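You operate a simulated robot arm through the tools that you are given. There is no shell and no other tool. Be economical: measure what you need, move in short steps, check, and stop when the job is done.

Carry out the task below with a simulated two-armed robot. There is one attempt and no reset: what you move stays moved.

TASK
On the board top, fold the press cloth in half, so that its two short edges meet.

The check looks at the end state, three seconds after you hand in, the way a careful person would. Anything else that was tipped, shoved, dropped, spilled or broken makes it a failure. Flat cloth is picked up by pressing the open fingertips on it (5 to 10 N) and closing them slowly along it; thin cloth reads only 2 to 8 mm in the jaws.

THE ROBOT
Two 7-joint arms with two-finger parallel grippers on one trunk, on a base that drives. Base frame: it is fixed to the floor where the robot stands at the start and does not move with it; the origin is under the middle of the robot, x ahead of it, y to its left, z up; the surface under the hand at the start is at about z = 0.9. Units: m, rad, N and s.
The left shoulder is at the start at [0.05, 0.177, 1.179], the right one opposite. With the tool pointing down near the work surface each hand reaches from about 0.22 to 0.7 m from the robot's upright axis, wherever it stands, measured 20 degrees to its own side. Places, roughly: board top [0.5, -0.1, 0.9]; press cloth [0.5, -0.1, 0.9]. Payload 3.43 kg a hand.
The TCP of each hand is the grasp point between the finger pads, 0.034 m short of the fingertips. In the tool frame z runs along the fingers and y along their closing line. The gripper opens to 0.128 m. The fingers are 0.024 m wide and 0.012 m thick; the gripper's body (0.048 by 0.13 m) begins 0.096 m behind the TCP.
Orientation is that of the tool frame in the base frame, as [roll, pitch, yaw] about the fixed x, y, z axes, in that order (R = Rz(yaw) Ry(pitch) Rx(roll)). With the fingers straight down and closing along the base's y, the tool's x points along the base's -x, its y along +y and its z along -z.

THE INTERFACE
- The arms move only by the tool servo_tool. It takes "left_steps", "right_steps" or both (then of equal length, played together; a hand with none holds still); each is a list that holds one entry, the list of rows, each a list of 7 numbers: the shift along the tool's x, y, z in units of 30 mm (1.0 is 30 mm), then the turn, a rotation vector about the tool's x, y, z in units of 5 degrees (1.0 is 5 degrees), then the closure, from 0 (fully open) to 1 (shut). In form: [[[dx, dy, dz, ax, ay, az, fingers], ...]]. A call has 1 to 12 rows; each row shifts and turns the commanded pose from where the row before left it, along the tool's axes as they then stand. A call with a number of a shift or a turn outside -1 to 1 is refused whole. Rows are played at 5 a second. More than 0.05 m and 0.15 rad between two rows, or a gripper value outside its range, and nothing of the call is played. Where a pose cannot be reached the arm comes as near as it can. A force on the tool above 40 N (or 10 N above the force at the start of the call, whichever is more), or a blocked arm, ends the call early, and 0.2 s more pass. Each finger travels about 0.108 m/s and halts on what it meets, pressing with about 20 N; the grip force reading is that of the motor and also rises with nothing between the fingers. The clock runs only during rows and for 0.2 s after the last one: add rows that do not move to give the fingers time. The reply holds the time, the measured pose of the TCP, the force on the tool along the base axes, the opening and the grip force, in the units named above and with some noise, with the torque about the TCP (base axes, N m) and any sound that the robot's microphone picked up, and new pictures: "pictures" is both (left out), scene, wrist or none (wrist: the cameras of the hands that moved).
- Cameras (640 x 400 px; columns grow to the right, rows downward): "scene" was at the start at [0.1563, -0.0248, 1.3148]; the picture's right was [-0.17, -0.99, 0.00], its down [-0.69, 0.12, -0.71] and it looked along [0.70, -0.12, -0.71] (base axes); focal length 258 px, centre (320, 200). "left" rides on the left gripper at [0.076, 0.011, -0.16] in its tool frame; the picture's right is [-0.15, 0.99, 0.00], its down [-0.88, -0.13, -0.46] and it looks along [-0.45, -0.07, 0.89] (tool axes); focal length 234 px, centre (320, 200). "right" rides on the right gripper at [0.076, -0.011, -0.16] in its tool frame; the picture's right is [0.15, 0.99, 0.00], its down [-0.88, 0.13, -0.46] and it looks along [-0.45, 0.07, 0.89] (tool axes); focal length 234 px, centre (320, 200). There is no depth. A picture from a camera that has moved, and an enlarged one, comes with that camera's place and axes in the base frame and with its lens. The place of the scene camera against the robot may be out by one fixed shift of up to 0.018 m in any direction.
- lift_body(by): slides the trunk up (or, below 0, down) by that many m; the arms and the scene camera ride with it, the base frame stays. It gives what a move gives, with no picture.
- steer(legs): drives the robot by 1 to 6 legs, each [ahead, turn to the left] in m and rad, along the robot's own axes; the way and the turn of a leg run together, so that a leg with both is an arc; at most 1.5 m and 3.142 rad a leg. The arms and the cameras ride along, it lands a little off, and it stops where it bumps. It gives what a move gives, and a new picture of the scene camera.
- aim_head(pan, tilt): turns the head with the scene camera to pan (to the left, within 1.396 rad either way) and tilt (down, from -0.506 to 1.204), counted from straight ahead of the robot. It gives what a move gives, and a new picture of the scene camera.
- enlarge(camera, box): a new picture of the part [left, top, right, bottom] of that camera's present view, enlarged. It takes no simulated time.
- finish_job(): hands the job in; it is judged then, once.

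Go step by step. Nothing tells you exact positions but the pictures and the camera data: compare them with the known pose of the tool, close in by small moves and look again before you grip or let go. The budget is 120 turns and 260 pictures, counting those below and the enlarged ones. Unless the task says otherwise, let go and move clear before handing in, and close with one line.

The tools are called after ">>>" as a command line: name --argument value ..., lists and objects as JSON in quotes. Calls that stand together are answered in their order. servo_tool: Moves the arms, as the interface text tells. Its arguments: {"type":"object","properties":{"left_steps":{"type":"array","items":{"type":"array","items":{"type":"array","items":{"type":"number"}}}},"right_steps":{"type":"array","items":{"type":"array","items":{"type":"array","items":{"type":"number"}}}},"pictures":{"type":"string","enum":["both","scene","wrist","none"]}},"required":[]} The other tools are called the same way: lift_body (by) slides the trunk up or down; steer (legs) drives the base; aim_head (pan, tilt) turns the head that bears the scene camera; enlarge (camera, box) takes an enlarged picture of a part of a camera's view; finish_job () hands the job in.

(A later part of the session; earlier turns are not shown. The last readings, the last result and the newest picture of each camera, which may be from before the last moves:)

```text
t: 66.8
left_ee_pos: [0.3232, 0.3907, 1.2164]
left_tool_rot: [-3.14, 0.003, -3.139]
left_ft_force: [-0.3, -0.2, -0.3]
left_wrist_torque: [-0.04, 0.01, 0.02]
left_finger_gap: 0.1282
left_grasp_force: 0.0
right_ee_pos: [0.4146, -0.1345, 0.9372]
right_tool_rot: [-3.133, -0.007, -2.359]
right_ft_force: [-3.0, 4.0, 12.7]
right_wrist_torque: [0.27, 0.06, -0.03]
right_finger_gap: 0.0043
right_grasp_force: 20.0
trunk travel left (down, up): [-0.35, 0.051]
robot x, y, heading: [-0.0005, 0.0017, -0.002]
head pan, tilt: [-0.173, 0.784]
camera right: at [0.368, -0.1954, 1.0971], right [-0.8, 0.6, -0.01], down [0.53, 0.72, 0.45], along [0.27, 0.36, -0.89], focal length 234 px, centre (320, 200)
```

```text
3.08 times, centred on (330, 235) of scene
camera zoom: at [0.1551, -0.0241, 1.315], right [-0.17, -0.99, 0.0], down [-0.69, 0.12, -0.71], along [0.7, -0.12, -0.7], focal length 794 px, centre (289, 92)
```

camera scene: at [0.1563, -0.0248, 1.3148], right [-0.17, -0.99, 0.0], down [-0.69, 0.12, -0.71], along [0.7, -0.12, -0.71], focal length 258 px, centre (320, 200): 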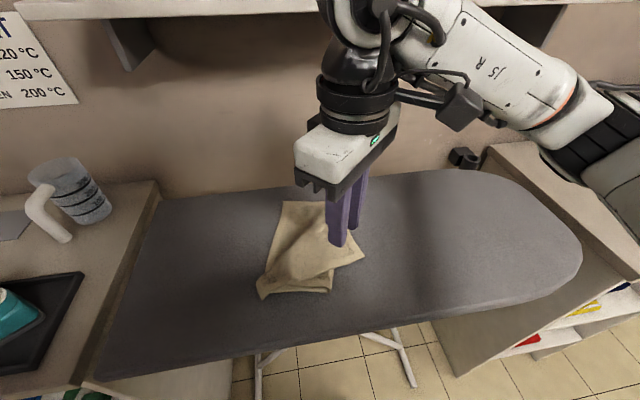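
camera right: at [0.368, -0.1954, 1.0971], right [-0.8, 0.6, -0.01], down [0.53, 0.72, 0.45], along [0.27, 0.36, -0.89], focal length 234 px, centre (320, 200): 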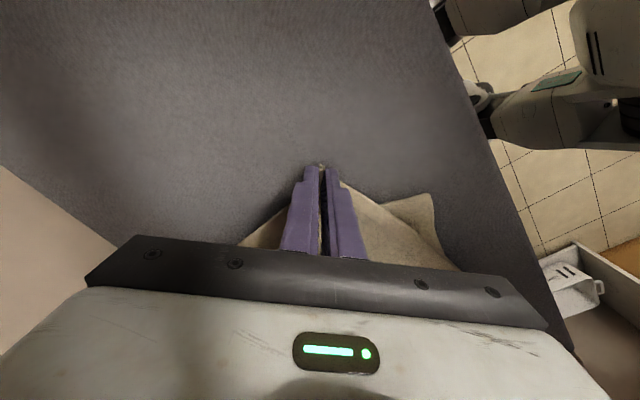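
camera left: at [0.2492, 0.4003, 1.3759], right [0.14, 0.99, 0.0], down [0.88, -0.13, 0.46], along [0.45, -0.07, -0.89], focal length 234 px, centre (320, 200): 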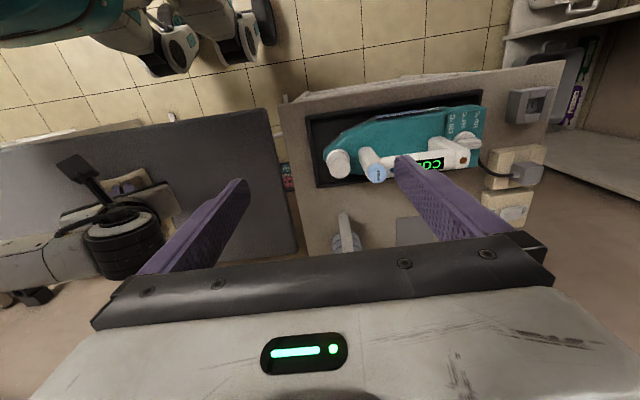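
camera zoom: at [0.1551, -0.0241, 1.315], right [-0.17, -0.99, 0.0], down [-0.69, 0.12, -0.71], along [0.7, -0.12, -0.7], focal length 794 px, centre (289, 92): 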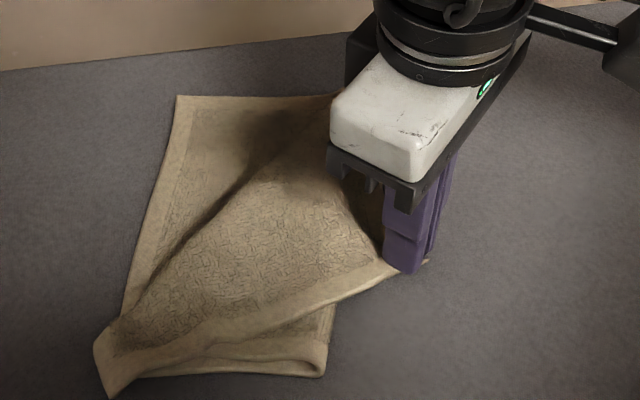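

Corner held. I'm lifting it and carrying it diagonally over toward the far left corner.

>>> servo_tool --right_steps '[[[-0.2, 0, -0.7, 0, 0, 0, 1], [-0.4, -0.1, -0.7, 0, 0, 0, 1], [-0.6, -0.1, -0.6, 0, 0, 0, 1], [-0.8, -0.1, -0.3, 0, 0, 0, 1], [-0.8, -0.1, 0, 0, 0, 0, 1], [-0.8, -0.1, 0, 0, 0, 0, 1], [-0.8, -0.1, 0, 0, 0, 0, 1], [-0.8, -0.1, 0, 0, 0, 0, 1], [0, 0, 0, 0, 0, 0, 1]]]'

>>> enlarge --camera "scene" --box '[230, 150, 410, 300]'

```text
t: 68.8
left_ee_pos: [0.3204, 0.3872, 1.2186]
left_tool_rot: [3.14, 0.005, 3.142]
left_ft_force: [0.1, -0.6, -0.8]
left_wrist_torque: [-0.01, 0.03, 0.01]
left_finger_gap: 0.1279
left_grasp_force: 0.1
right_ee_pos: [0.5354, -0.0419, 1.0032]
right_tool_rot: [-3.135, -0.01, -2.357]
right_ft_force: [0.1, -0.1, 0.2]
right_wrist_torque: [-0.01, 0.0, -0.02]
right_finger_gap: 0.0039
right_grasp_force: 20.1
trunk travel left (down, up): [-0.35, 0.051]
robot x, y, heading: [0.0003, -0.0014, -0.002]
head pan, tilt: [-0.173, 0.784]
camera scene: at [0.1528, -0.0272, 1.3147], right [-0.17, -0.99, 0.0], down [-0.69, 0.12, -0.71], along [0.7, -0.12, -0.7], focal length 258 px, centre (320, 200)
camera right: at [0.4894, -0.1026, 1.163], right [-0.8, 0.6, -0.01], down [0.53, 0.72, 0.45], along [0.27, 0.36, -0.89], focal length 234 px, centre (320, 200)
```

scene: 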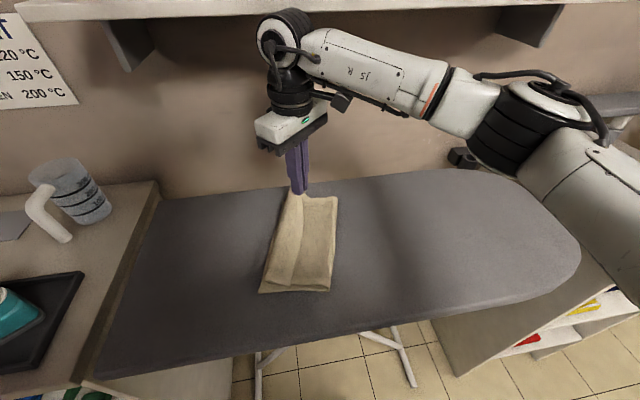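
right: 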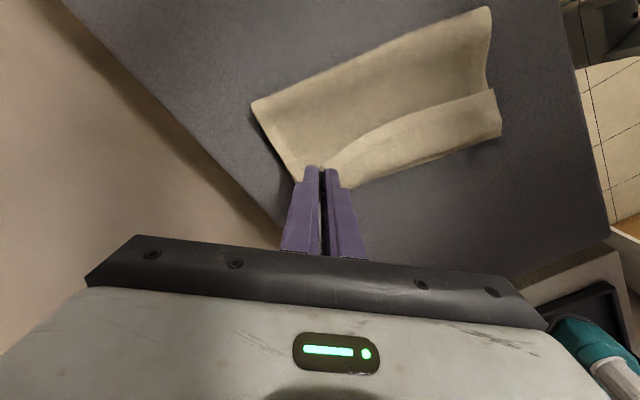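

```text
2.67 times, centred on (320, 225) of scene
camera zoom: at [0.1528, -0.0272, 1.3147], right [-0.17, -0.99, 0.0], down [-0.69, 0.12, -0.71], along [0.7, -0.12, -0.7], focal length 688 px, centre (320, 133)
```

zoom: 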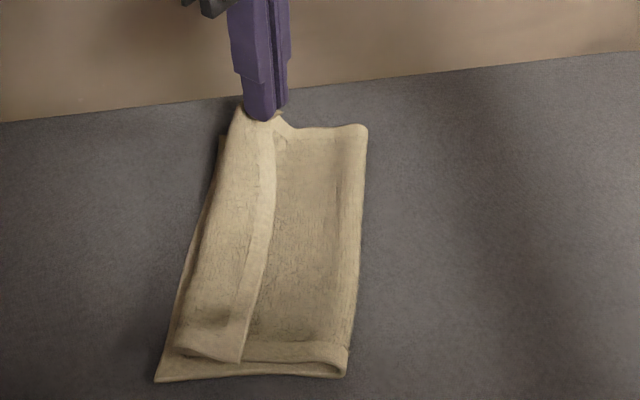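

The fold is nearly there, but the hem strip has turned back toward the right by a few centimetres. I'm rolling the hand (palm to the left) and drawing this corner outward past the far left corner to turn the hem over.

>>> servo_tool --right_steps '[[[0, 0, 0, 0.7, 0.7, 0, 1], [0, 0, 0, 0.7, 0.7, 0, 1], [0, 0, 0, 0.7, 0.7, 0, 1], [0, 0, 0, 0.7, 0.7, 0, 1], [0, 0, 0, 0.7, 0.7, 0, 1], [0, 0, 0, 0.7, 0.7, 0, 1], [0, 0, 0, 0.7, 0.7, 0, 1], [0, 0, 0, 0.7, 0.7, 0, 1], [-0.54, 0.23, -0.46, 0, 0, 0, 1], [-0.54, 0.23, -0.46, 0, 0, 0, 1], [-0.54, 0.23, -0.46, 0, 0, 0, 1], [0, 0, 0, 0, 0, 0, 1]]]'

>>> enlarge --camera "scene" --box '[230, 150, 410, 300]'

```text
t: 71.4
left_ee_pos: [0.3235, 0.3902, 1.2173]
left_tool_rot: [-3.141, 0.001, -3.139]
left_ft_force: [-0.4, 0.1, -0.6]
left_wrist_torque: [-0.03, 0.04, -0.03]
left_finger_gap: 0.1278
left_grasp_force: 0.1
right_ee_pos: [0.5394, -0.0426, 1.0042]
right_tool_rot: [-2.819, -0.306, -2.415]
right_ft_force: [0.3, 0.2, 0.1]
right_wrist_torque: [0.02, 0.03, 0.03]
right_finger_gap: 0.0036
right_grasp_force: 19.8
right hand out of reach, approached as far as the arm can: row 6, 7, 8, 9, 10, 11
trunk travel left (down, up): [-0.35, 0.051]
robot x, y, heading: [-0.0017, 0.0, -0.0]
head pan, tilt: [-0.173, 0.784]
camera scene: at [0.1563, -0.0248, 1.3148], right [-0.17, -0.99, 0.0], down [-0.69, 0.12, -0.71], along [0.7, -0.12, -0.71], focal length 258 px, centre (320, 200)
camera right: at [0.4941, -0.03, 1.175], right [-0.8, 0.55, -0.25], down [0.54, 0.84, 0.11], along [0.27, -0.05, -0.96], focal length 234 px, centre (320, 200)
```

scene: 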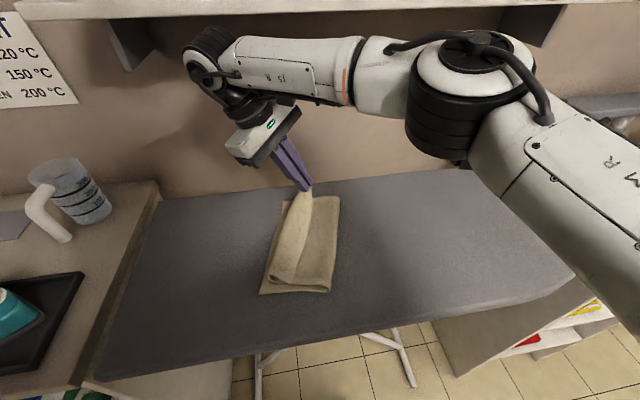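
right: 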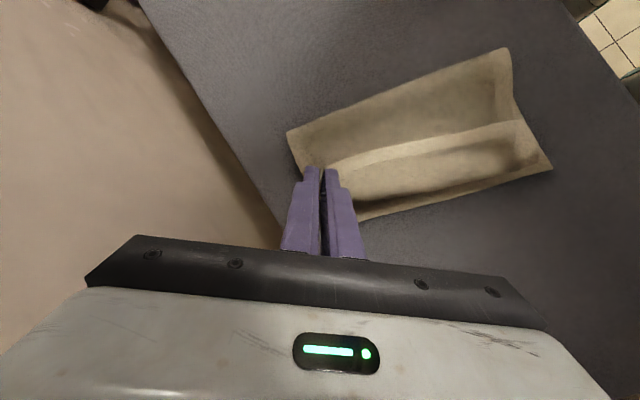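

```text
2.67 times, centred on (320, 225) of scene
camera zoom: at [0.1563, -0.0248, 1.3148], right [-0.17, -0.99, 0.0], down [-0.69, 0.12, -0.71], along [0.7, -0.12, -0.71], focal length 688 px, centre (320, 133)
```

zoom: 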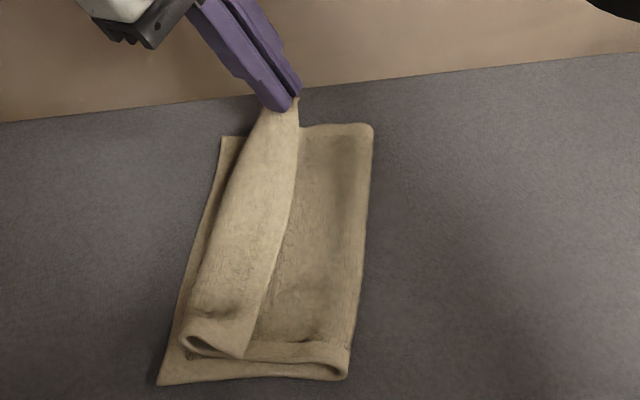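

>>> servo_tool --right_steps '[[[0, 0, 0, -0.7, -0.7, 0, 1], [0, 0, 0, -0.7, -0.7, 0, 1], [0, 0, 0, -0.7, -0.7, 0, 1], [0, 0, 0, -0.7, -0.7, 0, 1], [0, 0, 0, -0.7, -0.7, 0, 1], [0, 0, 0, -0.7, -0.7, 0, 1], [0, 0, 0, 0, 0, 0, 1]]]'

>>> enlarge --camera "scene" --box '[230, 150, 410, 300]'

```text
t: 73.0
left_ee_pos: [0.3233, 0.3925, 1.2159]
left_tool_rot: [-3.138, 0.002, -3.139]
left_ft_force: [1.1, 0.4, -0.3]
left_wrist_torque: [0.03, -0.01, -0.02]
left_finger_gap: 0.1281
left_grasp_force: 0.1
right_ee_pos: [0.5343, -0.037, 1.003]
right_tool_rot: [3.091, 0.05, -2.353]
right_ft_force: [-0.5, -0.1, -0.3]
right_wrist_torque: [-0.04, -0.01, -0.03]
right_finger_gap: 0.0034
right_grasp_force: 20.1
trunk travel left (down, up): [-0.35, 0.051]
robot x, y, heading: [-0.004, 0.0003, 0.001]
head pan, tilt: [-0.173, 0.784]
camera scene: at [0.1544, -0.0213, 1.3149], right [-0.17, -0.99, 0.0], down [-0.69, 0.12, -0.71], along [0.7, -0.12, -0.7], focal length 258 px, centre (320, 200)
camera right: at [0.4896, -0.1108, 1.1582], right [-0.81, 0.59, 0.04], down [0.53, 0.68, 0.51], along [0.27, 0.43, -0.86], focal length 234 px, centre (320, 200)
```

scene: 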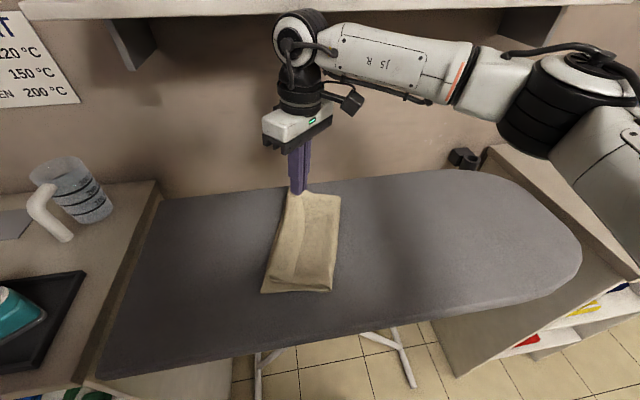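
right: 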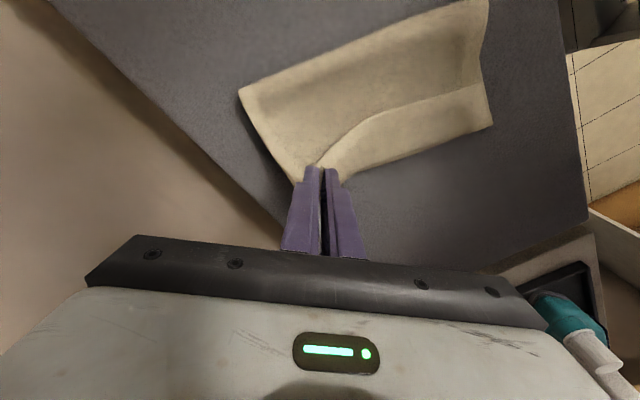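

```text
2.67 times, centred on (320, 225) of scene
camera zoom: at [0.1544, -0.0213, 1.3149], right [-0.17, -0.99, 0.0], down [-0.69, 0.12, -0.71], along [0.7, -0.12, -0.7], focal length 688 px, centre (320, 133)
```

zoom: 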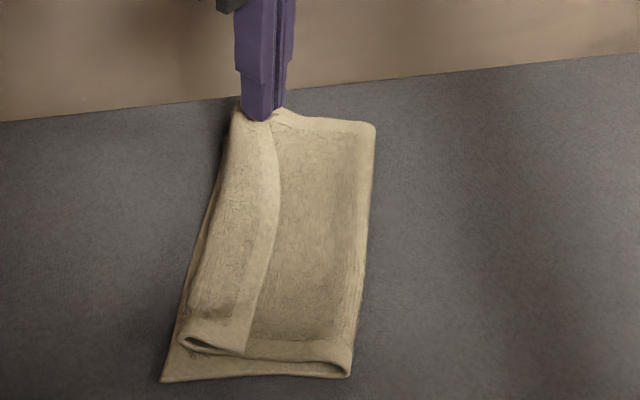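

>>> servo_tool --right_steps '[[[-0.55, 0.16, 0, 0.35, 0.35, 0, 1], [-0.55, 0.16, 0, 0.35, 0.35, 0, 1], [-0.55, 0.16, 0, 0, 0, 0, 1], [0, 0, 0.6, 0, 0, 0, 1], [0, 0, 0.6, 0, 0, 0, 1], [0, 0, 0.5, 0, 0, 0, 1], [0, 0, 0, 0, 0, 0, 1]]]'

>>> enlarge --camera "scene" --box '[230, 150, 410, 300]'

```text
t: 74.6
left_ee_pos: [0.3241, 0.3901, 1.2171]
left_tool_rot: [3.14, 0.0, -3.139]
left_ft_force: [-0.1, -0.1, -0.7]
left_wrist_torque: [0.02, 0.01, -0.02]
left_finger_gap: 0.1278
left_grasp_force: 0.0
right_ee_pos: [0.5577, -0.0121, 0.956]
right_tool_rot: [-3.135, -0.004, -2.364]
right_ft_force: [-0.1, -0.3, 0.2]
right_wrist_torque: [-0.02, 0.0, 0.0]
right_finger_gap: 0.0037
right_grasp_force: 19.7
right hand out of reach, approached as far as the arm can: row 3
trunk travel left (down, up): [-0.35, 0.051]
robot x, y, heading: [0.0027, -0.004, 0.002]
head pan, tilt: [-0.173, 0.784]
camera scene: at [0.1563, -0.0246, 1.3149], right [-0.17, -0.99, 0.0], down [-0.69, 0.12, -0.71], along [0.7, -0.12, -0.71], focal length 258 px, centre (320, 200)
camera right: at [0.511, -0.0733, 1.1161], right [-0.8, 0.6, -0.01], down [0.54, 0.71, 0.45], along [0.28, 0.36, -0.89], focal length 234 px, centre (320, 200)
```

scene: 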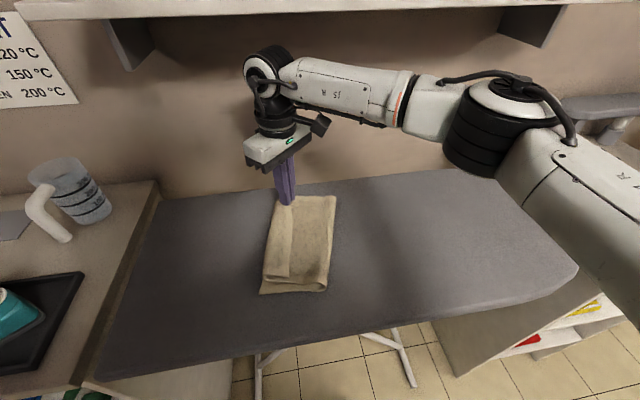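
right: 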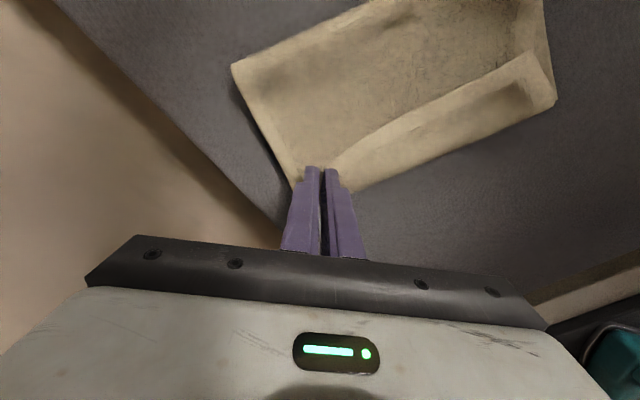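

```text
2.67 times, centred on (320, 225) of scene
camera zoom: at [0.1563, -0.0246, 1.3149], right [-0.17, -0.99, 0.0], down [-0.69, 0.12, -0.71], along [0.7, -0.12, -0.71], focal length 688 px, centre (320, 133)
```

zoom: 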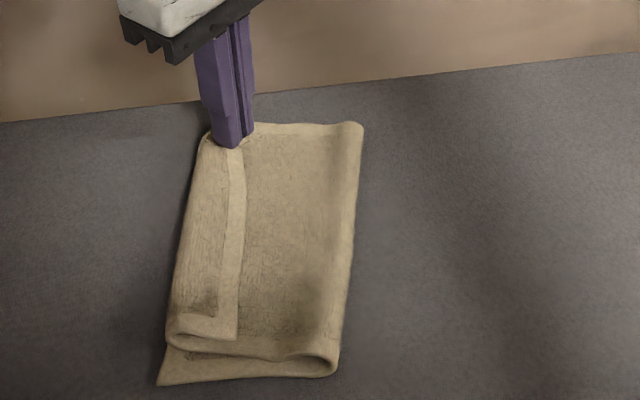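

The cloth is now neatly stacked, but a hem strip about 4 cm wide is folded back along the left side. I'll keep the far corner in the right hand and bring the left hand to the near corner of that strip, so both can turn it over together.

>>> servo_tool --left_steps '[[[-0.25, -0.9, 0.5, 0, 0, 0, 0.8], [-0.25, -0.9, 0.5, 0, 0, 0, 0.8], [-0.25, -0.9, 0.5, 0, 0, 0, 0.8], [-0.25, -0.9, 0.5, 0, 0, 0, 0.8], [-0.25, -0.9, 0.5, 0, 0, 0, 0.8], [-0.25, -0.9, 0.5, 0, 0, 0, 0.8], [-0.25, -0.9, 0.5, 0, 0, 0, 0.8], [-0.25, -0.9, 0.5, 0, 0, 0, 0.8], [-0.25, -0.9, 0.5, 0, 0, 0, 0.8], [0, 0, 0, 0, 0, -1, 0.8], [0, 0, 0, 0, 0, -1, 0.8], [0, 0, 0, 0, 0, -1, 0.8]]]' --pictures "none"

>>> servo_tool --left_steps '[[[0, 0, 0, 0, 0, -1, 0.8], [0, 0, 0, 0, 0, -1, 0.8], [0, 0, 0, 0, 0, -1, 0.8], [0, 0, 0, 0, 0, -1, 0.8], [0, 0, 0, 0, 0, -1, 0.8], [0, 0, 0, 0, 0, -1, 0.8], [0, 0, 0, 0, 0, -1, 0.8], [0, 0, 0, 0, 0, -1, 0.8], [0, 0, 0, 0, 0, -1, 0.8], [0, 0, 0, 0, 0, -1, 0.8], [0, 0, 0, 0, 0, -1, 0.8]]]' --pictures "none"

>>> servo_tool --left_steps '[[[0, 0, 0, 0, 0, -1, 0.8], [0, 0, 0, 0, 0, -1, 0.8], [0, 0, 0, 0, 0, -1, 0.8], [0, 0, 0, 0, 0, -1, 0.8], [0, 0, 0, 0, 0, 0, 0.8]]]'

```text
t: 77.2
left_ee_pos: [0.3919, 0.1467, 1.0822]
left_tool_rot: [-3.141, 0.0, -2.875]
left_ft_force: [0.5, 0.7, 1.0]
left_wrist_torque: [-0.01, -0.02, 0.04]
left_finger_gap: 0.0257
left_grasp_force: 0.0
right_ee_pos: [0.5564, -0.0125, 0.9552]
right_tool_rot: [-3.135, -0.005, -2.363]
right_ft_force: [-0.6, 0.6, 0.0]
right_wrist_torque: [-0.02, -0.04, 0.03]
right_finger_gap: 0.0037
right_grasp_force: 19.9
trunk travel left (down, up): [-0.35, 0.051]
robot x, y, heading: [0.0019, 0.0015, -0.002]
head pan, tilt: [-0.173, 0.784]
```

```text
t: 79.6
left_ee_pos: [0.3921, 0.1471, 1.0818]
left_tool_rot: [3.142, 0.001, -1.915]
left_ft_force: [0.0, 0.8, 0.0]
left_wrist_torque: [-0.02, 0.03, 0.01]
left_finger_gap: 0.0259
left_grasp_force: 0.1
right_ee_pos: [0.5575, -0.014, 0.9552]
right_tool_rot: [-3.135, -0.004, -2.363]
right_ft_force: [0.1, -0.2, 0.0]
right_wrist_torque: [0.0, -0.01, 0.02]
right_finger_gap: 0.0037
right_grasp_force: 20.1
trunk travel left (down, up): [-0.35, 0.051]
robot x, y, heading: [-0.0015, -0.0011, -0.002]
head pan, tilt: [-0.173, 0.784]
```

```text
t: 80.8
left_ee_pos: [0.3923, 0.1454, 1.0812]
left_tool_rot: [3.141, -0.001, -1.568]
left_ft_force: [-0.6, -0.1, -0.4]
left_wrist_torque: [0.0, -0.04, 0.01]
left_finger_gap: 0.0256
left_grasp_force: 0.1
right_ee_pos: [0.5567, -0.0143, 0.9563]
right_tool_rot: [-3.136, -0.006, -2.363]
right_ft_force: [0.4, -0.7, -0.1]
right_wrist_torque: [-0.02, -0.01, 0.0]
right_finger_gap: 0.0039
right_grasp_force: 20.3
trunk travel left (down, up): [-0.35, 0.051]
robot x, y, heading: [-0.0031, -0.0009, 0.002]
head pan, tilt: [-0.173, 0.784]
camera scene: at [0.1563, -0.0248, 1.3148], right [-0.17, -0.99, 0.0], down [-0.69, 0.12, -0.71], along [0.7, -0.12, -0.71], focal length 258 px, centre (320, 200)
camera left: at [0.382, 0.0697, 1.2414], right [-0.99, 0.14, 0.0], down [0.13, 0.88, 0.46], along [0.07, 0.45, -0.89], focal length 234 px, centre (320, 200)
```

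scene: 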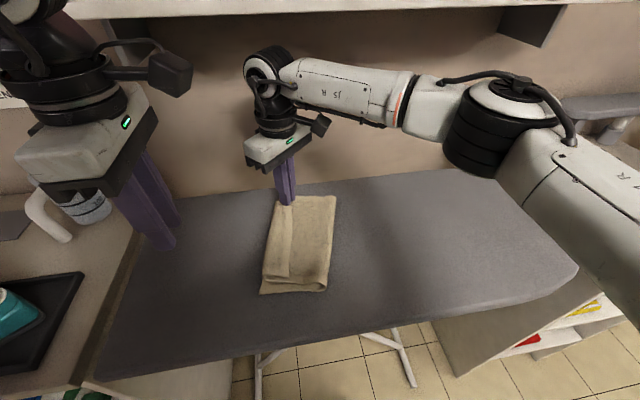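
left: 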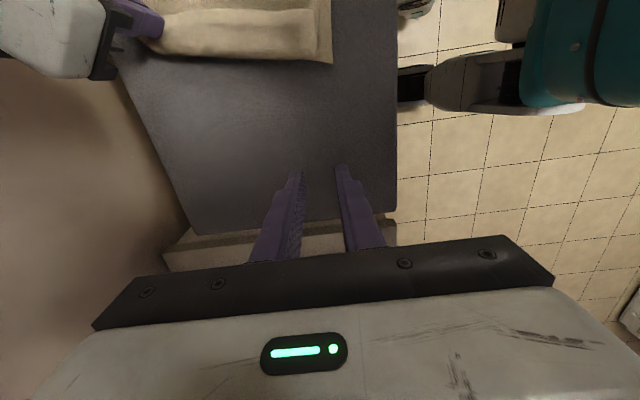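

>>> servo_tool --left_steps '[[[0.71, -0.06, 0.5, 0, 0, 0, 0.8], [0.71, -0.06, 0.5, 0, 0, 0, 0.8], [0.71, -0.06, 0.5, 0, 0, 0, 0.8], [0.71, -0.06, 0.5, 0, 0, 0, 0.8], [0.71, -0.06, 0.5, 0, 0, 0, 0.8], [0.71, -0.06, 0.5, 0, 0, 0, 0.8], [0.71, -0.06, 0.5, 0, 0, 0, 0.8], [0, 0, 0, 0, 0, 0, 0.8]]]'

>>> enlarge --camera "scene" --box '[230, 150, 410, 300]'

```text
t: 82.6
left_ee_pos: [0.405, -0.0032, 0.9775]
left_tool_rot: [-3.141, -0.001, -1.57]
left_ft_force: [0.7, -0.5, -0.7]
left_wrist_torque: [-0.01, 0.01, -0.02]
left_finger_gap: 0.0255
left_grasp_force: 0.1
right_ee_pos: [0.558, -0.0125, 0.9564]
right_tool_rot: [-3.134, -0.006, -2.364]
right_ft_force: [-0.1, -0.6, 0.2]
right_wrist_torque: [-0.02, -0.01, 0.02]
right_finger_gap: 0.0037
right_grasp_force: 20.0
trunk travel left (down, up): [-0.35, 0.051]
robot x, y, heading: [-0.0007, -0.0028, -0.002]
head pan, tilt: [-0.173, 0.784]
camera scene: at [0.1562, -0.0246, 1.3148], right [-0.17, -0.99, 0.0], down [-0.69, 0.12, -0.71], along [0.7, -0.12, -0.71], focal length 258 px, centre (320, 200)
camera left: at [0.3953, -0.0794, 1.1372], right [-0.99, 0.14, 0.0], down [0.13, 0.88, 0.46], along [0.07, 0.45, -0.89], focal length 234 px, centre (320, 200)
```

scene: 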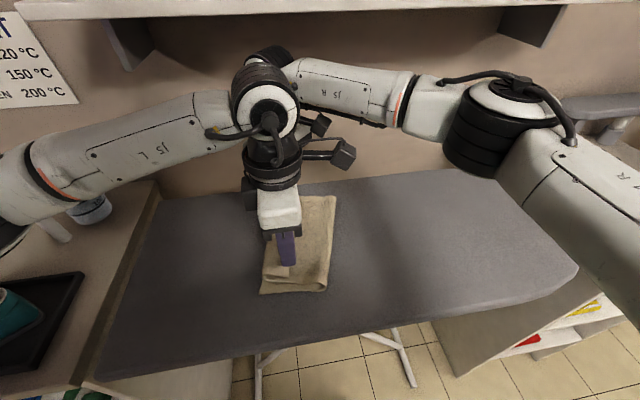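
left: 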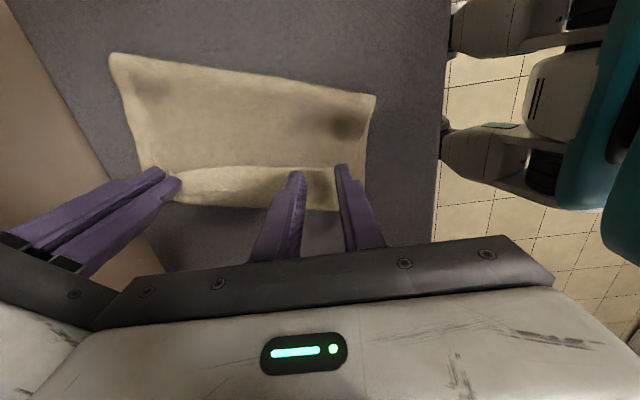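

```text
2.67 times, centred on (320, 225) of scene
camera zoom: at [0.1562, -0.0246, 1.3148], right [-0.17, -0.99, 0.0], down [-0.69, 0.12, -0.71], along [0.7, -0.12, -0.71], focal length 688 px, centre (320, 133)
```

zoom: 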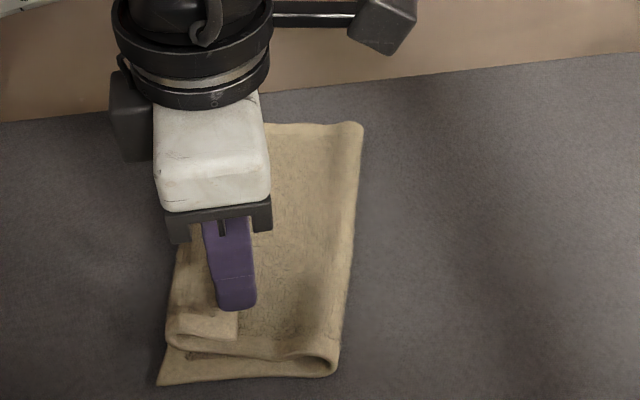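

>>> servo_tool --left_steps '[[[0, -0.1, 0.4, 0, 0, 0, 0.8], [0, 0, 0.4, 0, 0, 0, 0.8], [0, 0, 0.2, 0, 0, 0, 0.8], [0, 0, 0, 0, 0, 0, 0.8]]]' --pictures "wrist"

>>> enlarge --camera "scene" --box '[250, 230, 340, 300]'

```text
t: 83.6
left_ee_pos: [0.4083, -0.0018, 0.9477]
left_tool_rot: [-3.14, 0.0, -1.569]
left_ft_force: [0.2, -0.4, -0.7]
left_wrist_torque: [0.0, 0.01, -0.02]
left_finger_gap: 0.0256
left_grasp_force: 0.0
right_ee_pos: [0.5574, -0.013, 0.9572]
right_tool_rot: [-3.134, -0.006, -2.363]
right_ft_force: [-0.1, -0.2, -0.3]
right_wrist_torque: [-0.02, 0.0, 0.01]
right_finger_gap: 0.0035
right_grasp_force: 19.6
trunk travel left (down, up): [-0.35, 0.051]
robot x, y, heading: [-0.0035, 0.0047, -0.001]
head pan, tilt: [-0.173, 0.784]
camera left: at [0.3984, -0.0785, 1.1072], right [-0.99, 0.14, 0.0], down [0.13, 0.88, 0.46], along [0.07, 0.45, -0.89], focal length 234 px, centre (320, 200)
```

left: 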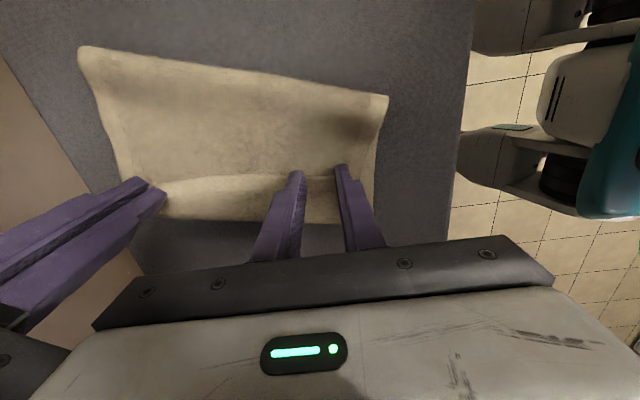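

```text
5.71 times, centred on (295, 265) of scene
camera zoom: at [0.1563, -0.0248, 1.3148], right [-0.17, -0.99, 0.0], down [-0.69, 0.12, -0.71], along [0.7, -0.12, -0.71], focal length 1474 px, centre (463, -171)
```

zoom: 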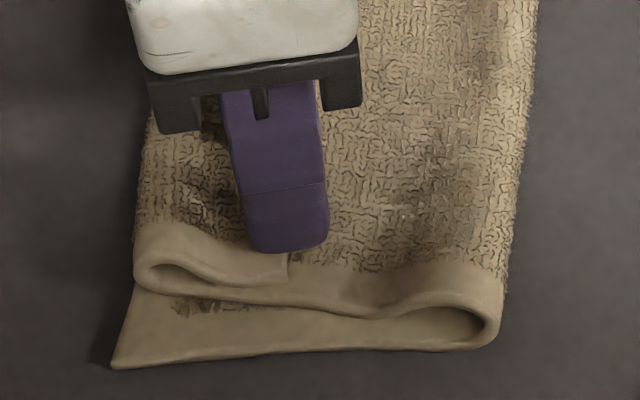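

>>> servo_tool --left_steps '[[[0, 0, 0.12, 0, 0, 0, 0.8], [0, 0, 0.1, 0, 0, 0, 0.8], [0, 0, 0, 0, 0, 0, 0.8]]]' --pictures "none"

```text
t: 84.4
left_ee_pos: [0.4093, -0.0021, 0.942]
left_tool_rot: [-3.139, -0.002, -1.568]
left_ft_force: [0.9, 3.5, 11.5]
left_wrist_torque: [0.2, -0.02, -0.01]
left_finger_gap: 0.0252
left_grasp_force: 0.0
right_ee_pos: [0.557, -0.0138, 0.9561]
right_tool_rot: [-3.137, -0.006, -2.363]
right_ft_force: [0.7, -0.1, 0.1]
right_wrist_torque: [0.0, 0.0, 0.01]
right_finger_gap: 0.004
right_grasp_force: 19.9
trunk travel left (down, up): [-0.35, 0.051]
robot x, y, heading: [0.0013, -0.0001, 0.006]
head pan, tilt: [-0.173, 0.784]
```

>>> servo_tool --left_steps '[[[0, 0, -0.04, 0, 0, 0, 0.8], [0, 0, 0, 0, 0, 0, 0.84], [0, 0, 0, 0, 0, 0, 0.88], [0, 0, 0, 0, 0, 0, 0.92], [0, 0, 0, 0, 0, 0, 0.96], [0, 0, 0, 0, 0, 0, 1.0], [0, 0, 0, 0, 0, 0, 1.0]]]' --pictures "wrist"

>>> enlarge --camera "scene" --box '[250, 230, 340, 300]'

```text
t: 86.0
left_ee_pos: [0.4082, -0.0028, 0.9431]
left_tool_rot: [-3.14, 0.0, -1.569]
left_ft_force: [-0.6, -0.2, 7.2]
left_wrist_torque: [0.01, 0.0, 0.0]
left_finger_gap: 0.0036
left_grasp_force: 20.1
right_ee_pos: [0.5571, -0.0137, 0.9557]
right_tool_rot: [-3.133, -0.005, -2.363]
right_ft_force: [-0.5, 0.1, -0.5]
right_wrist_torque: [-0.01, 0.02, 0.02]
right_finger_gap: 0.0036
right_grasp_force: 19.9
trunk travel left (down, up): [-0.35, 0.051]
robot x, y, heading: [0.0002, 0.0, 0.002]
head pan, tilt: [-0.173, 0.784]
camera left: at [0.3977, -0.0795, 1.1019], right [-0.99, 0.15, 0.0], down [0.13, 0.88, 0.46], along [0.07, 0.45, -0.89], focal length 234 px, centre (320, 200)
```

left: 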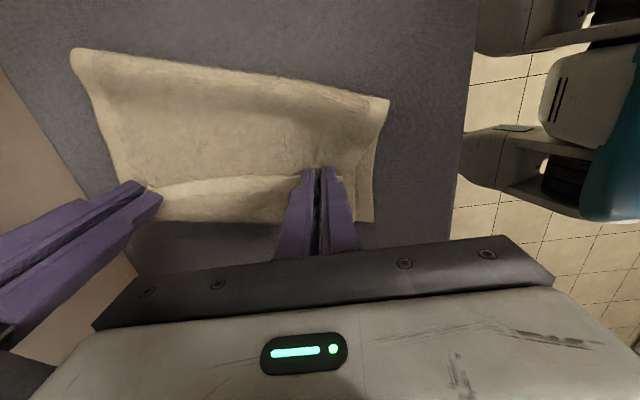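

```text
5.71 times, centred on (295, 265) of scene
camera zoom: at [0.1557, -0.0249, 1.3149], right [-0.17, -0.99, 0.0], down [-0.69, 0.12, -0.71], along [0.7, -0.12, -0.7], focal length 1474 px, centre (463, -171)
```

zoom: 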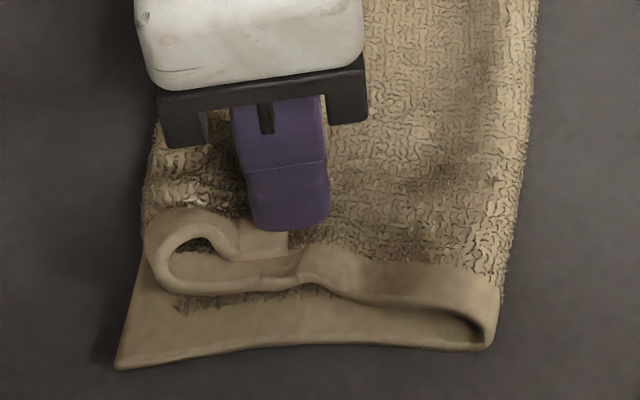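

The left hand seems to hold the hem. I'm lifting both hands together a little to check that.

>>> servo_tool --left_steps '[[[0, 0, -0.5, 0, 0, 0, 1], [0, 0, -0.5, 0, 0, 0, 1], [0, 0, -0.5, 0, 0, 0, 1], [0, 0, 0, 0, 0, 0, 1]]]' --right_steps '[[[0, 0, -0.4, 0, 0, 0, 1], [0, 0, -0.4, 0, 0, 0, 1], [0, 0, -0.4, 0, 0, 0, 1], [0, 0, 0, 0, 0, 0, 1]]]' --pictures "scene"

>>> enlarge --camera "scene" --box '[230, 180, 370, 300]'

```text
t: 87.0
left_ee_pos: [0.408, -0.0022, 0.9889]
left_tool_rot: [3.141, 0.0, -1.569]
left_ft_force: [1.1, 1.2, -0.2]
left_wrist_torque: [-0.02, 0.02, -0.01]
left_finger_gap: 0.0035
left_grasp_force: 20.4
right_ee_pos: [0.5575, -0.0124, 0.9922]
right_tool_rot: [-3.137, -0.005, -2.365]
right_ft_force: [0.4, 2.2, 0.5]
right_wrist_torque: [0.01, 0.0, 0.0]
right_finger_gap: 0.0038
right_grasp_force: 20.3
trunk travel left (down, up): [-0.35, 0.051]
robot x, y, heading: [-0.0018, -0.0028, -0.001]
head pan, tilt: [-0.173, 0.784]
camera scene: at [0.1564, -0.0248, 1.3148], right [-0.17, -0.99, 0.0], down [-0.69, 0.12, -0.71], along [0.7, -0.12, -0.71], focal length 258 px, centre (320, 200)
```

scene: 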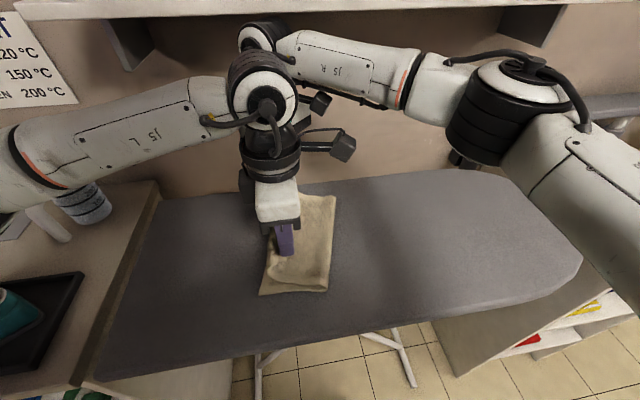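

```text
3.33 times, centred on (300, 240) of scene
camera zoom: at [0.1564, -0.0248, 1.3148], right [-0.17, -0.99, 0.0], down [-0.69, 0.12, -0.71], along [0.7, -0.12, -0.71], focal length 860 px, centre (387, 67)
```

zoom: 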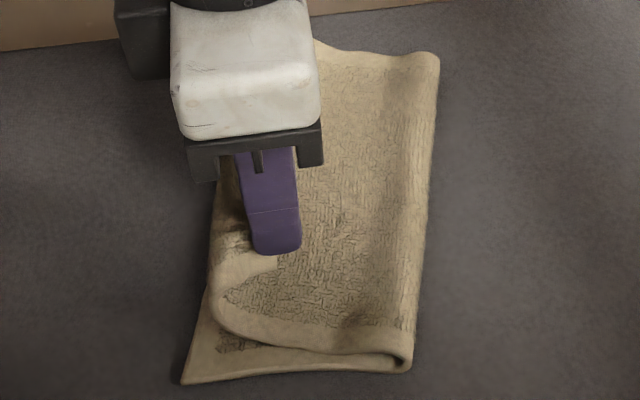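

Both hands hold only the hem. I'm carrying the edge back to the right with both hands to let the crease re-form, and then I'll bring it over low in one coordinated pass.

>>> servo_tool --left_steps '[[[0.655, 0.32, -0.17, 0, 0, 0, 1], [0.655, 0.32, -0.17, 0, 0, 0, 1], [0.655, 0.32, -0.17, 0, 0, 0, 1], [0.655, 0.32, -0.17, 0, 0, 0, 1], [0.655, 0.32, -0.17, 0, 0, 0, 1], [0.655, 0.32, -0.17, 0, 0, 0, 1], [0, 0, 0, 0, 0, 0, 1]]]' --right_steps '[[[0.75, -0.454, -0.155, 0, 0, 0, 1], [0.75, -0.454, -0.155, 0, 0, 0, 1], [0.75, -0.454, -0.155, 0, 0, 0, 1], [0.75, -0.454, -0.155, 0, 0, 0, 1], [0.75, -0.454, -0.155, 0, 0, 0, 1], [0.75, -0.454, -0.155, 0, 0, 0, 1], [0, 0, 0, 0, 0, 0, 1]]]'

>>> enlarge --camera "scene" --box '[230, 160, 410, 300]'

```text
t: 88.6
left_ee_pos: [0.3515, -0.1212, 1.0184]
left_tool_rot: [-3.141, -0.002, -1.567]
left_ft_force: [7.1, -2.0, -0.2]
left_wrist_torque: [-0.06, -0.25, -0.13]
left_finger_gap: 0.0037
left_grasp_force: 20.8
right_ee_pos: [0.5179, -0.1647, 1.0232]
right_tool_rot: [-3.135, -0.006, -2.364]
right_ft_force: [-7.0, 2.0, -0.3]
right_wrist_torque: [0.04, 0.26, 0.1]
right_finger_gap: 0.0042
right_grasp_force: 20.4
trunk travel left (down, up): [-0.35, 0.051]
robot x, y, heading: [0.0007, 0.0035, 0.002]
head pan, tilt: [-0.173, 0.784]
camera scene: at [0.1566, -0.0244, 1.3148], right [-0.17, -0.99, 0.0], down [-0.7, 0.12, -0.71], along [0.7, -0.12, -0.71], focal length 258 px, centre (320, 200)
camera right: at [0.4707, -0.2255, 1.1832], right [-0.8, 0.6, -0.01], down [0.54, 0.71, 0.45], along [0.27, 0.36, -0.89], focal length 234 px, centre (320, 200)
camera left: at [0.3416, -0.1976, 1.1777], right [-0.99, 0.14, 0.0], down [0.13, 0.88, 0.45], along [0.07, 0.45, -0.89], focal length 234 px, centre (320, 200)
```

scene: 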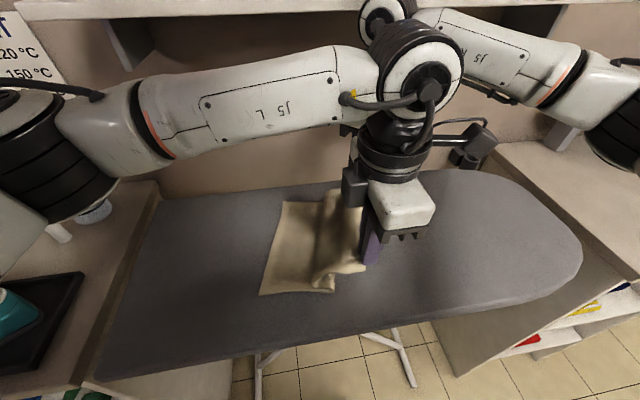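
right: 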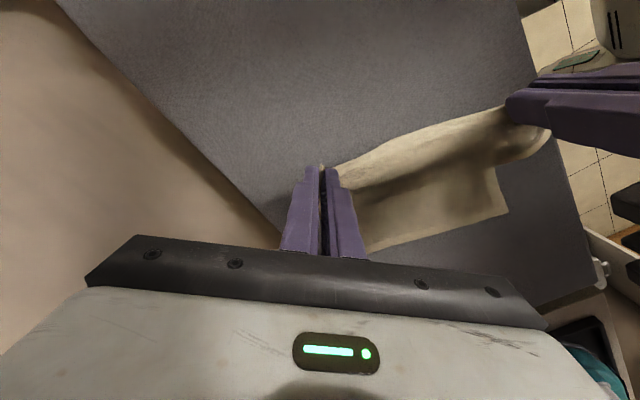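
left: 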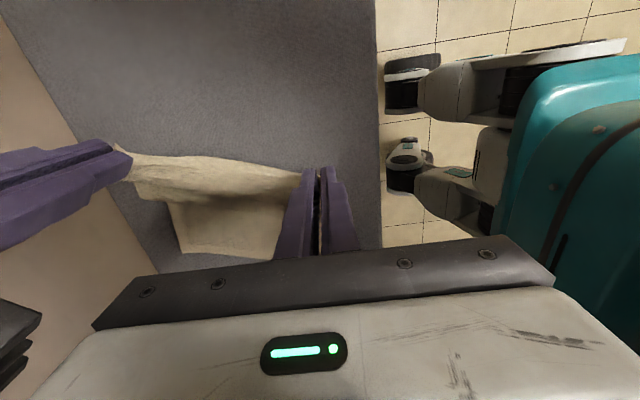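

```text
2.86 times, centred on (320, 230) of scene
camera zoom: at [0.1566, -0.0244, 1.3148], right [-0.17, -0.99, 0.0], down [-0.7, 0.12, -0.71], along [0.7, -0.12, -0.71], focal length 737 px, centre (320, 114)
```

zoom: 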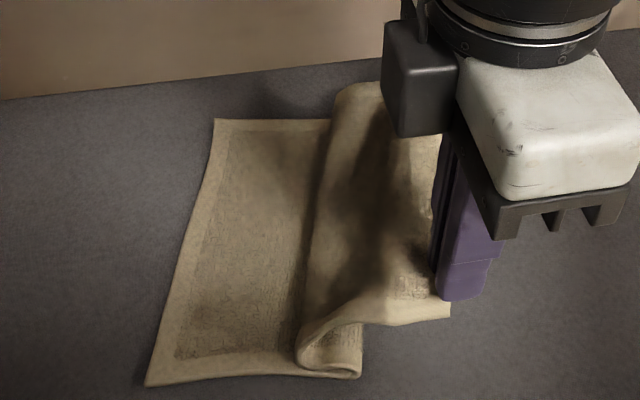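

The edge is taut between the hands at 7 N, so I'm relaxing that slightly and continuing right and lower to unroll the double fold.

>>> servo_tool --left_steps '[[[0.57, 0.0, 0.25, 0, 0, 0, 1], [0.57, 0.0, 0.25, 0, 0, 0, 1], [0.57, 0.08, 0.25, 0, 0, 0, 1], [0.57, 0.08, 0.25, 0, 0, 0, 1], [0, 0, 0, 0, 0, 0, 1]]]' --right_steps '[[[0.5, -0.3, 0.28, 0, 0, 0, 1], [0.5, -0.3, 0.28, 0, 0, 0, 1], [0.5, -0.3, 0.28, 0, 0, 0, 1], [0.5, -0.3, 0.28, 0, 0, 0, 1], [0, 0, 0, 0, 0, 0, 1]]]' --pictures "scene"

>>> enlarge --camera "scene" --box '[250, 160, 430, 300]'

```text
t: 89.8
left_ee_pos: [0.3564, -0.1842, 0.9903]
left_tool_rot: [-3.14, -0.004, -1.55]
left_ft_force: [-0.4, -0.2, -0.3]
left_wrist_torque: [0.0, -0.05, -0.01]
left_finger_gap: 0.0037
left_grasp_force: 20.1
right_ee_pos: [0.514, -0.1821, 1.0135]
right_tool_rot: [-3.134, -0.006, -2.367]
right_ft_force: [-1.5, 0.4, 0.1]
right_wrist_torque: [-0.02, 0.05, 0.04]
right_finger_gap: 0.0038
right_grasp_force: 20.1
right hand out of reach, approached as far as the arm can: row 2, 3, 4
trunk travel left (down, up): [-0.35, 0.051]
robot x, y, heading: [0.0008, -0.0013, 0.0]
head pan, tilt: [-0.173, 0.784]
camera scene: at [0.1561, -0.0249, 1.3148], right [-0.17, -0.99, 0.0], down [-0.69, 0.12, -0.71], along [0.7, -0.12, -0.71], focal length 258 px, centre (320, 200)
```

scene: 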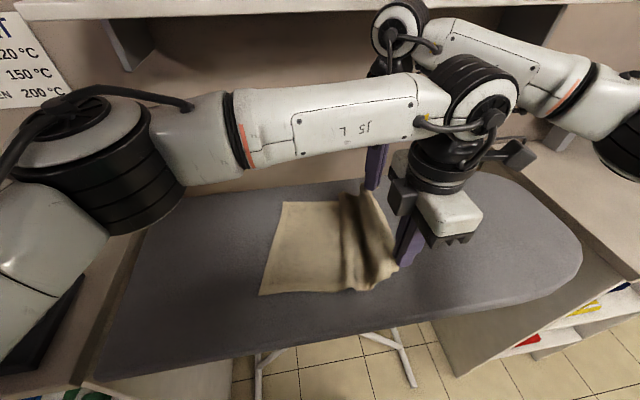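

```text
2.86 times, centred on (340, 230) of scene
camera zoom: at [0.1561, -0.0249, 1.3148], right [-0.17, -0.99, 0.0], down [-0.69, 0.12, -0.71], along [0.7, -0.12, -0.71], focal length 737 px, centre (263, 114)
```

zoom: 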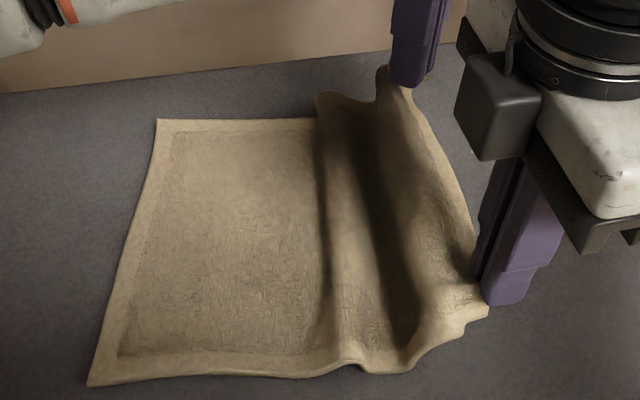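

The cloth is unrolled apart from a small hump. I'm bringing both hands back to the left together, low, to re-fold at the middle.

>>> servo_tool --left_steps '[[[-0.79, -0.131, 0, 0, 0, 0, 1], [-0.79, -0.131, 0, 0, 0, 0, 1], [-0.79, -0.131, 0, 0, 0, 0, 1], [-0.79, -0.131, 0, 0, 0, 0, 1], [-0.79, -0.131, 0, 0, 0, 0, 1], [-0.79, -0.131, 0.1, 0, 0, 0, 1], [-0.79, -0.131, 0.1, 0, 0, 0, 1], [-0.79, -0.131, 0.1, 0, 0, 0, 1], [-0.79, -0.131, 0.1, 0, 0, 0, 1], [0, 0, 0, 0, 0, 0, 1]]]' --right_steps '[[[-0.523, 0.325, 0.1, 0, 0, 0, 1], [-0.523, 0.325, 0.1, 0, 0, 0, 1], [-0.523, 0.325, 0.1, 0, 0, 0, 1], [-0.523, 0.325, 0.1, 0, 0, 0, 1], [-0.523, 0.325, 0.1, 0, 0, 0, 1], [-0.523, 0.325, 0.15, 0, 0, 0, 1], [-0.523, 0.325, 0.15, 0, 0, 0, 1], [-0.523, 0.325, 0.15, 0, 0, 0, 1], [-0.523, 0.325, 0.15, 0, 0, 0, 1], [0, 0, 0, 0, 0, 0, 1]]]'

>>> enlarge --camera "scene" --box '[220, 160, 400, 300]'

```text
t: 92.0
left_ee_pos: [0.3822, 0.0246, 0.9756]
left_tool_rot: [-3.137, -0.002, -1.569]
left_ft_force: [13.3, -2.6, 0.3]
left_wrist_torque: [-0.13, -0.48, -0.16]
left_finger_gap: 0.0036
left_grasp_force: 19.9
right_ee_pos: [0.5521, -0.0207, 0.9793]
right_tool_rot: [-3.138, -0.006, -2.363]
right_ft_force: [-12.7, 2.8, -0.4]
right_wrist_torque: [0.11, 0.47, 0.17]
right_finger_gap: 0.0043
right_grasp_force: 20.4
trunk travel left (down, up): [-0.35, 0.051]
robot x, y, heading: [-0.0017, -0.0026, 0.0]
head pan, tilt: [-0.173, 0.784]
camera scene: at [0.1563, -0.0252, 1.3148], right [-0.17, -0.99, 0.0], down [-0.69, 0.12, -0.71], along [0.7, -0.12, -0.71], focal length 258 px, centre (320, 200)
camera right: at [0.5059, -0.0812, 1.1395], right [-0.8, 0.6, 0.0], down [0.54, 0.71, 0.45], along [0.27, 0.36, -0.89], focal length 234 px, centre (320, 200)
camera left: at [0.3708, -0.0523, 1.1345], right [-0.99, 0.14, 0.0], down [0.13, 0.88, 0.45], along [0.07, 0.45, -0.89], focal length 234 px, centre (320, 200)
```

scene: 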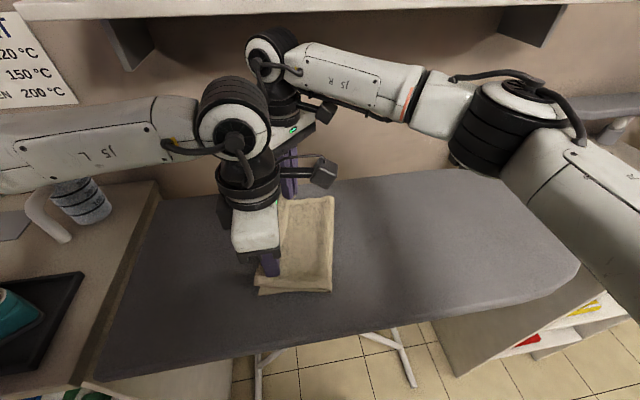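
right: 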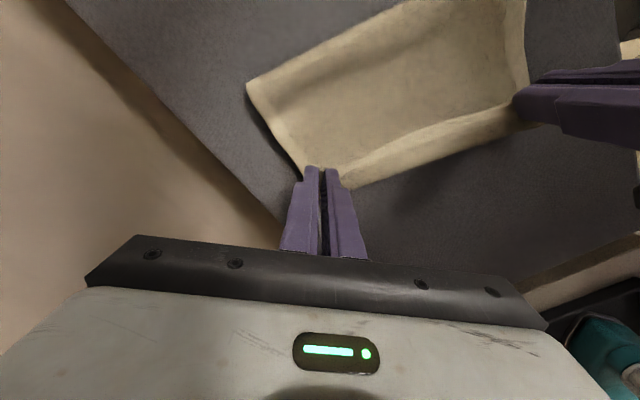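
left: 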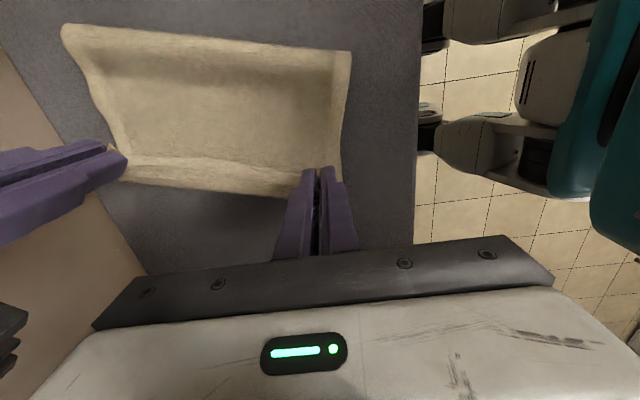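

```text
2.86 times, centred on (310, 230) of scene
camera zoom: at [0.1563, -0.0252, 1.3148], right [-0.17, -0.99, 0.0], down [-0.69, 0.12, -0.71], along [0.7, -0.12, -0.71], focal length 737 px, centre (349, 114)
```

zoom: 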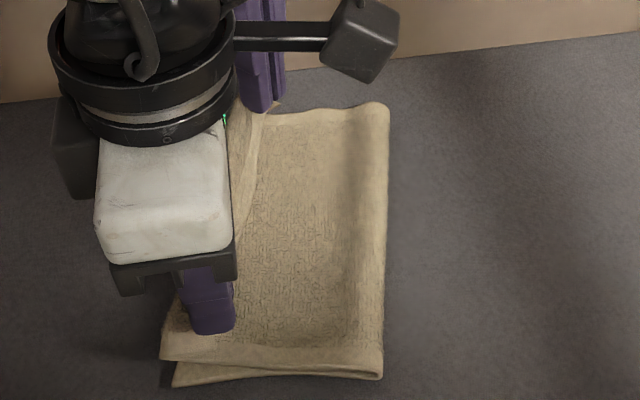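

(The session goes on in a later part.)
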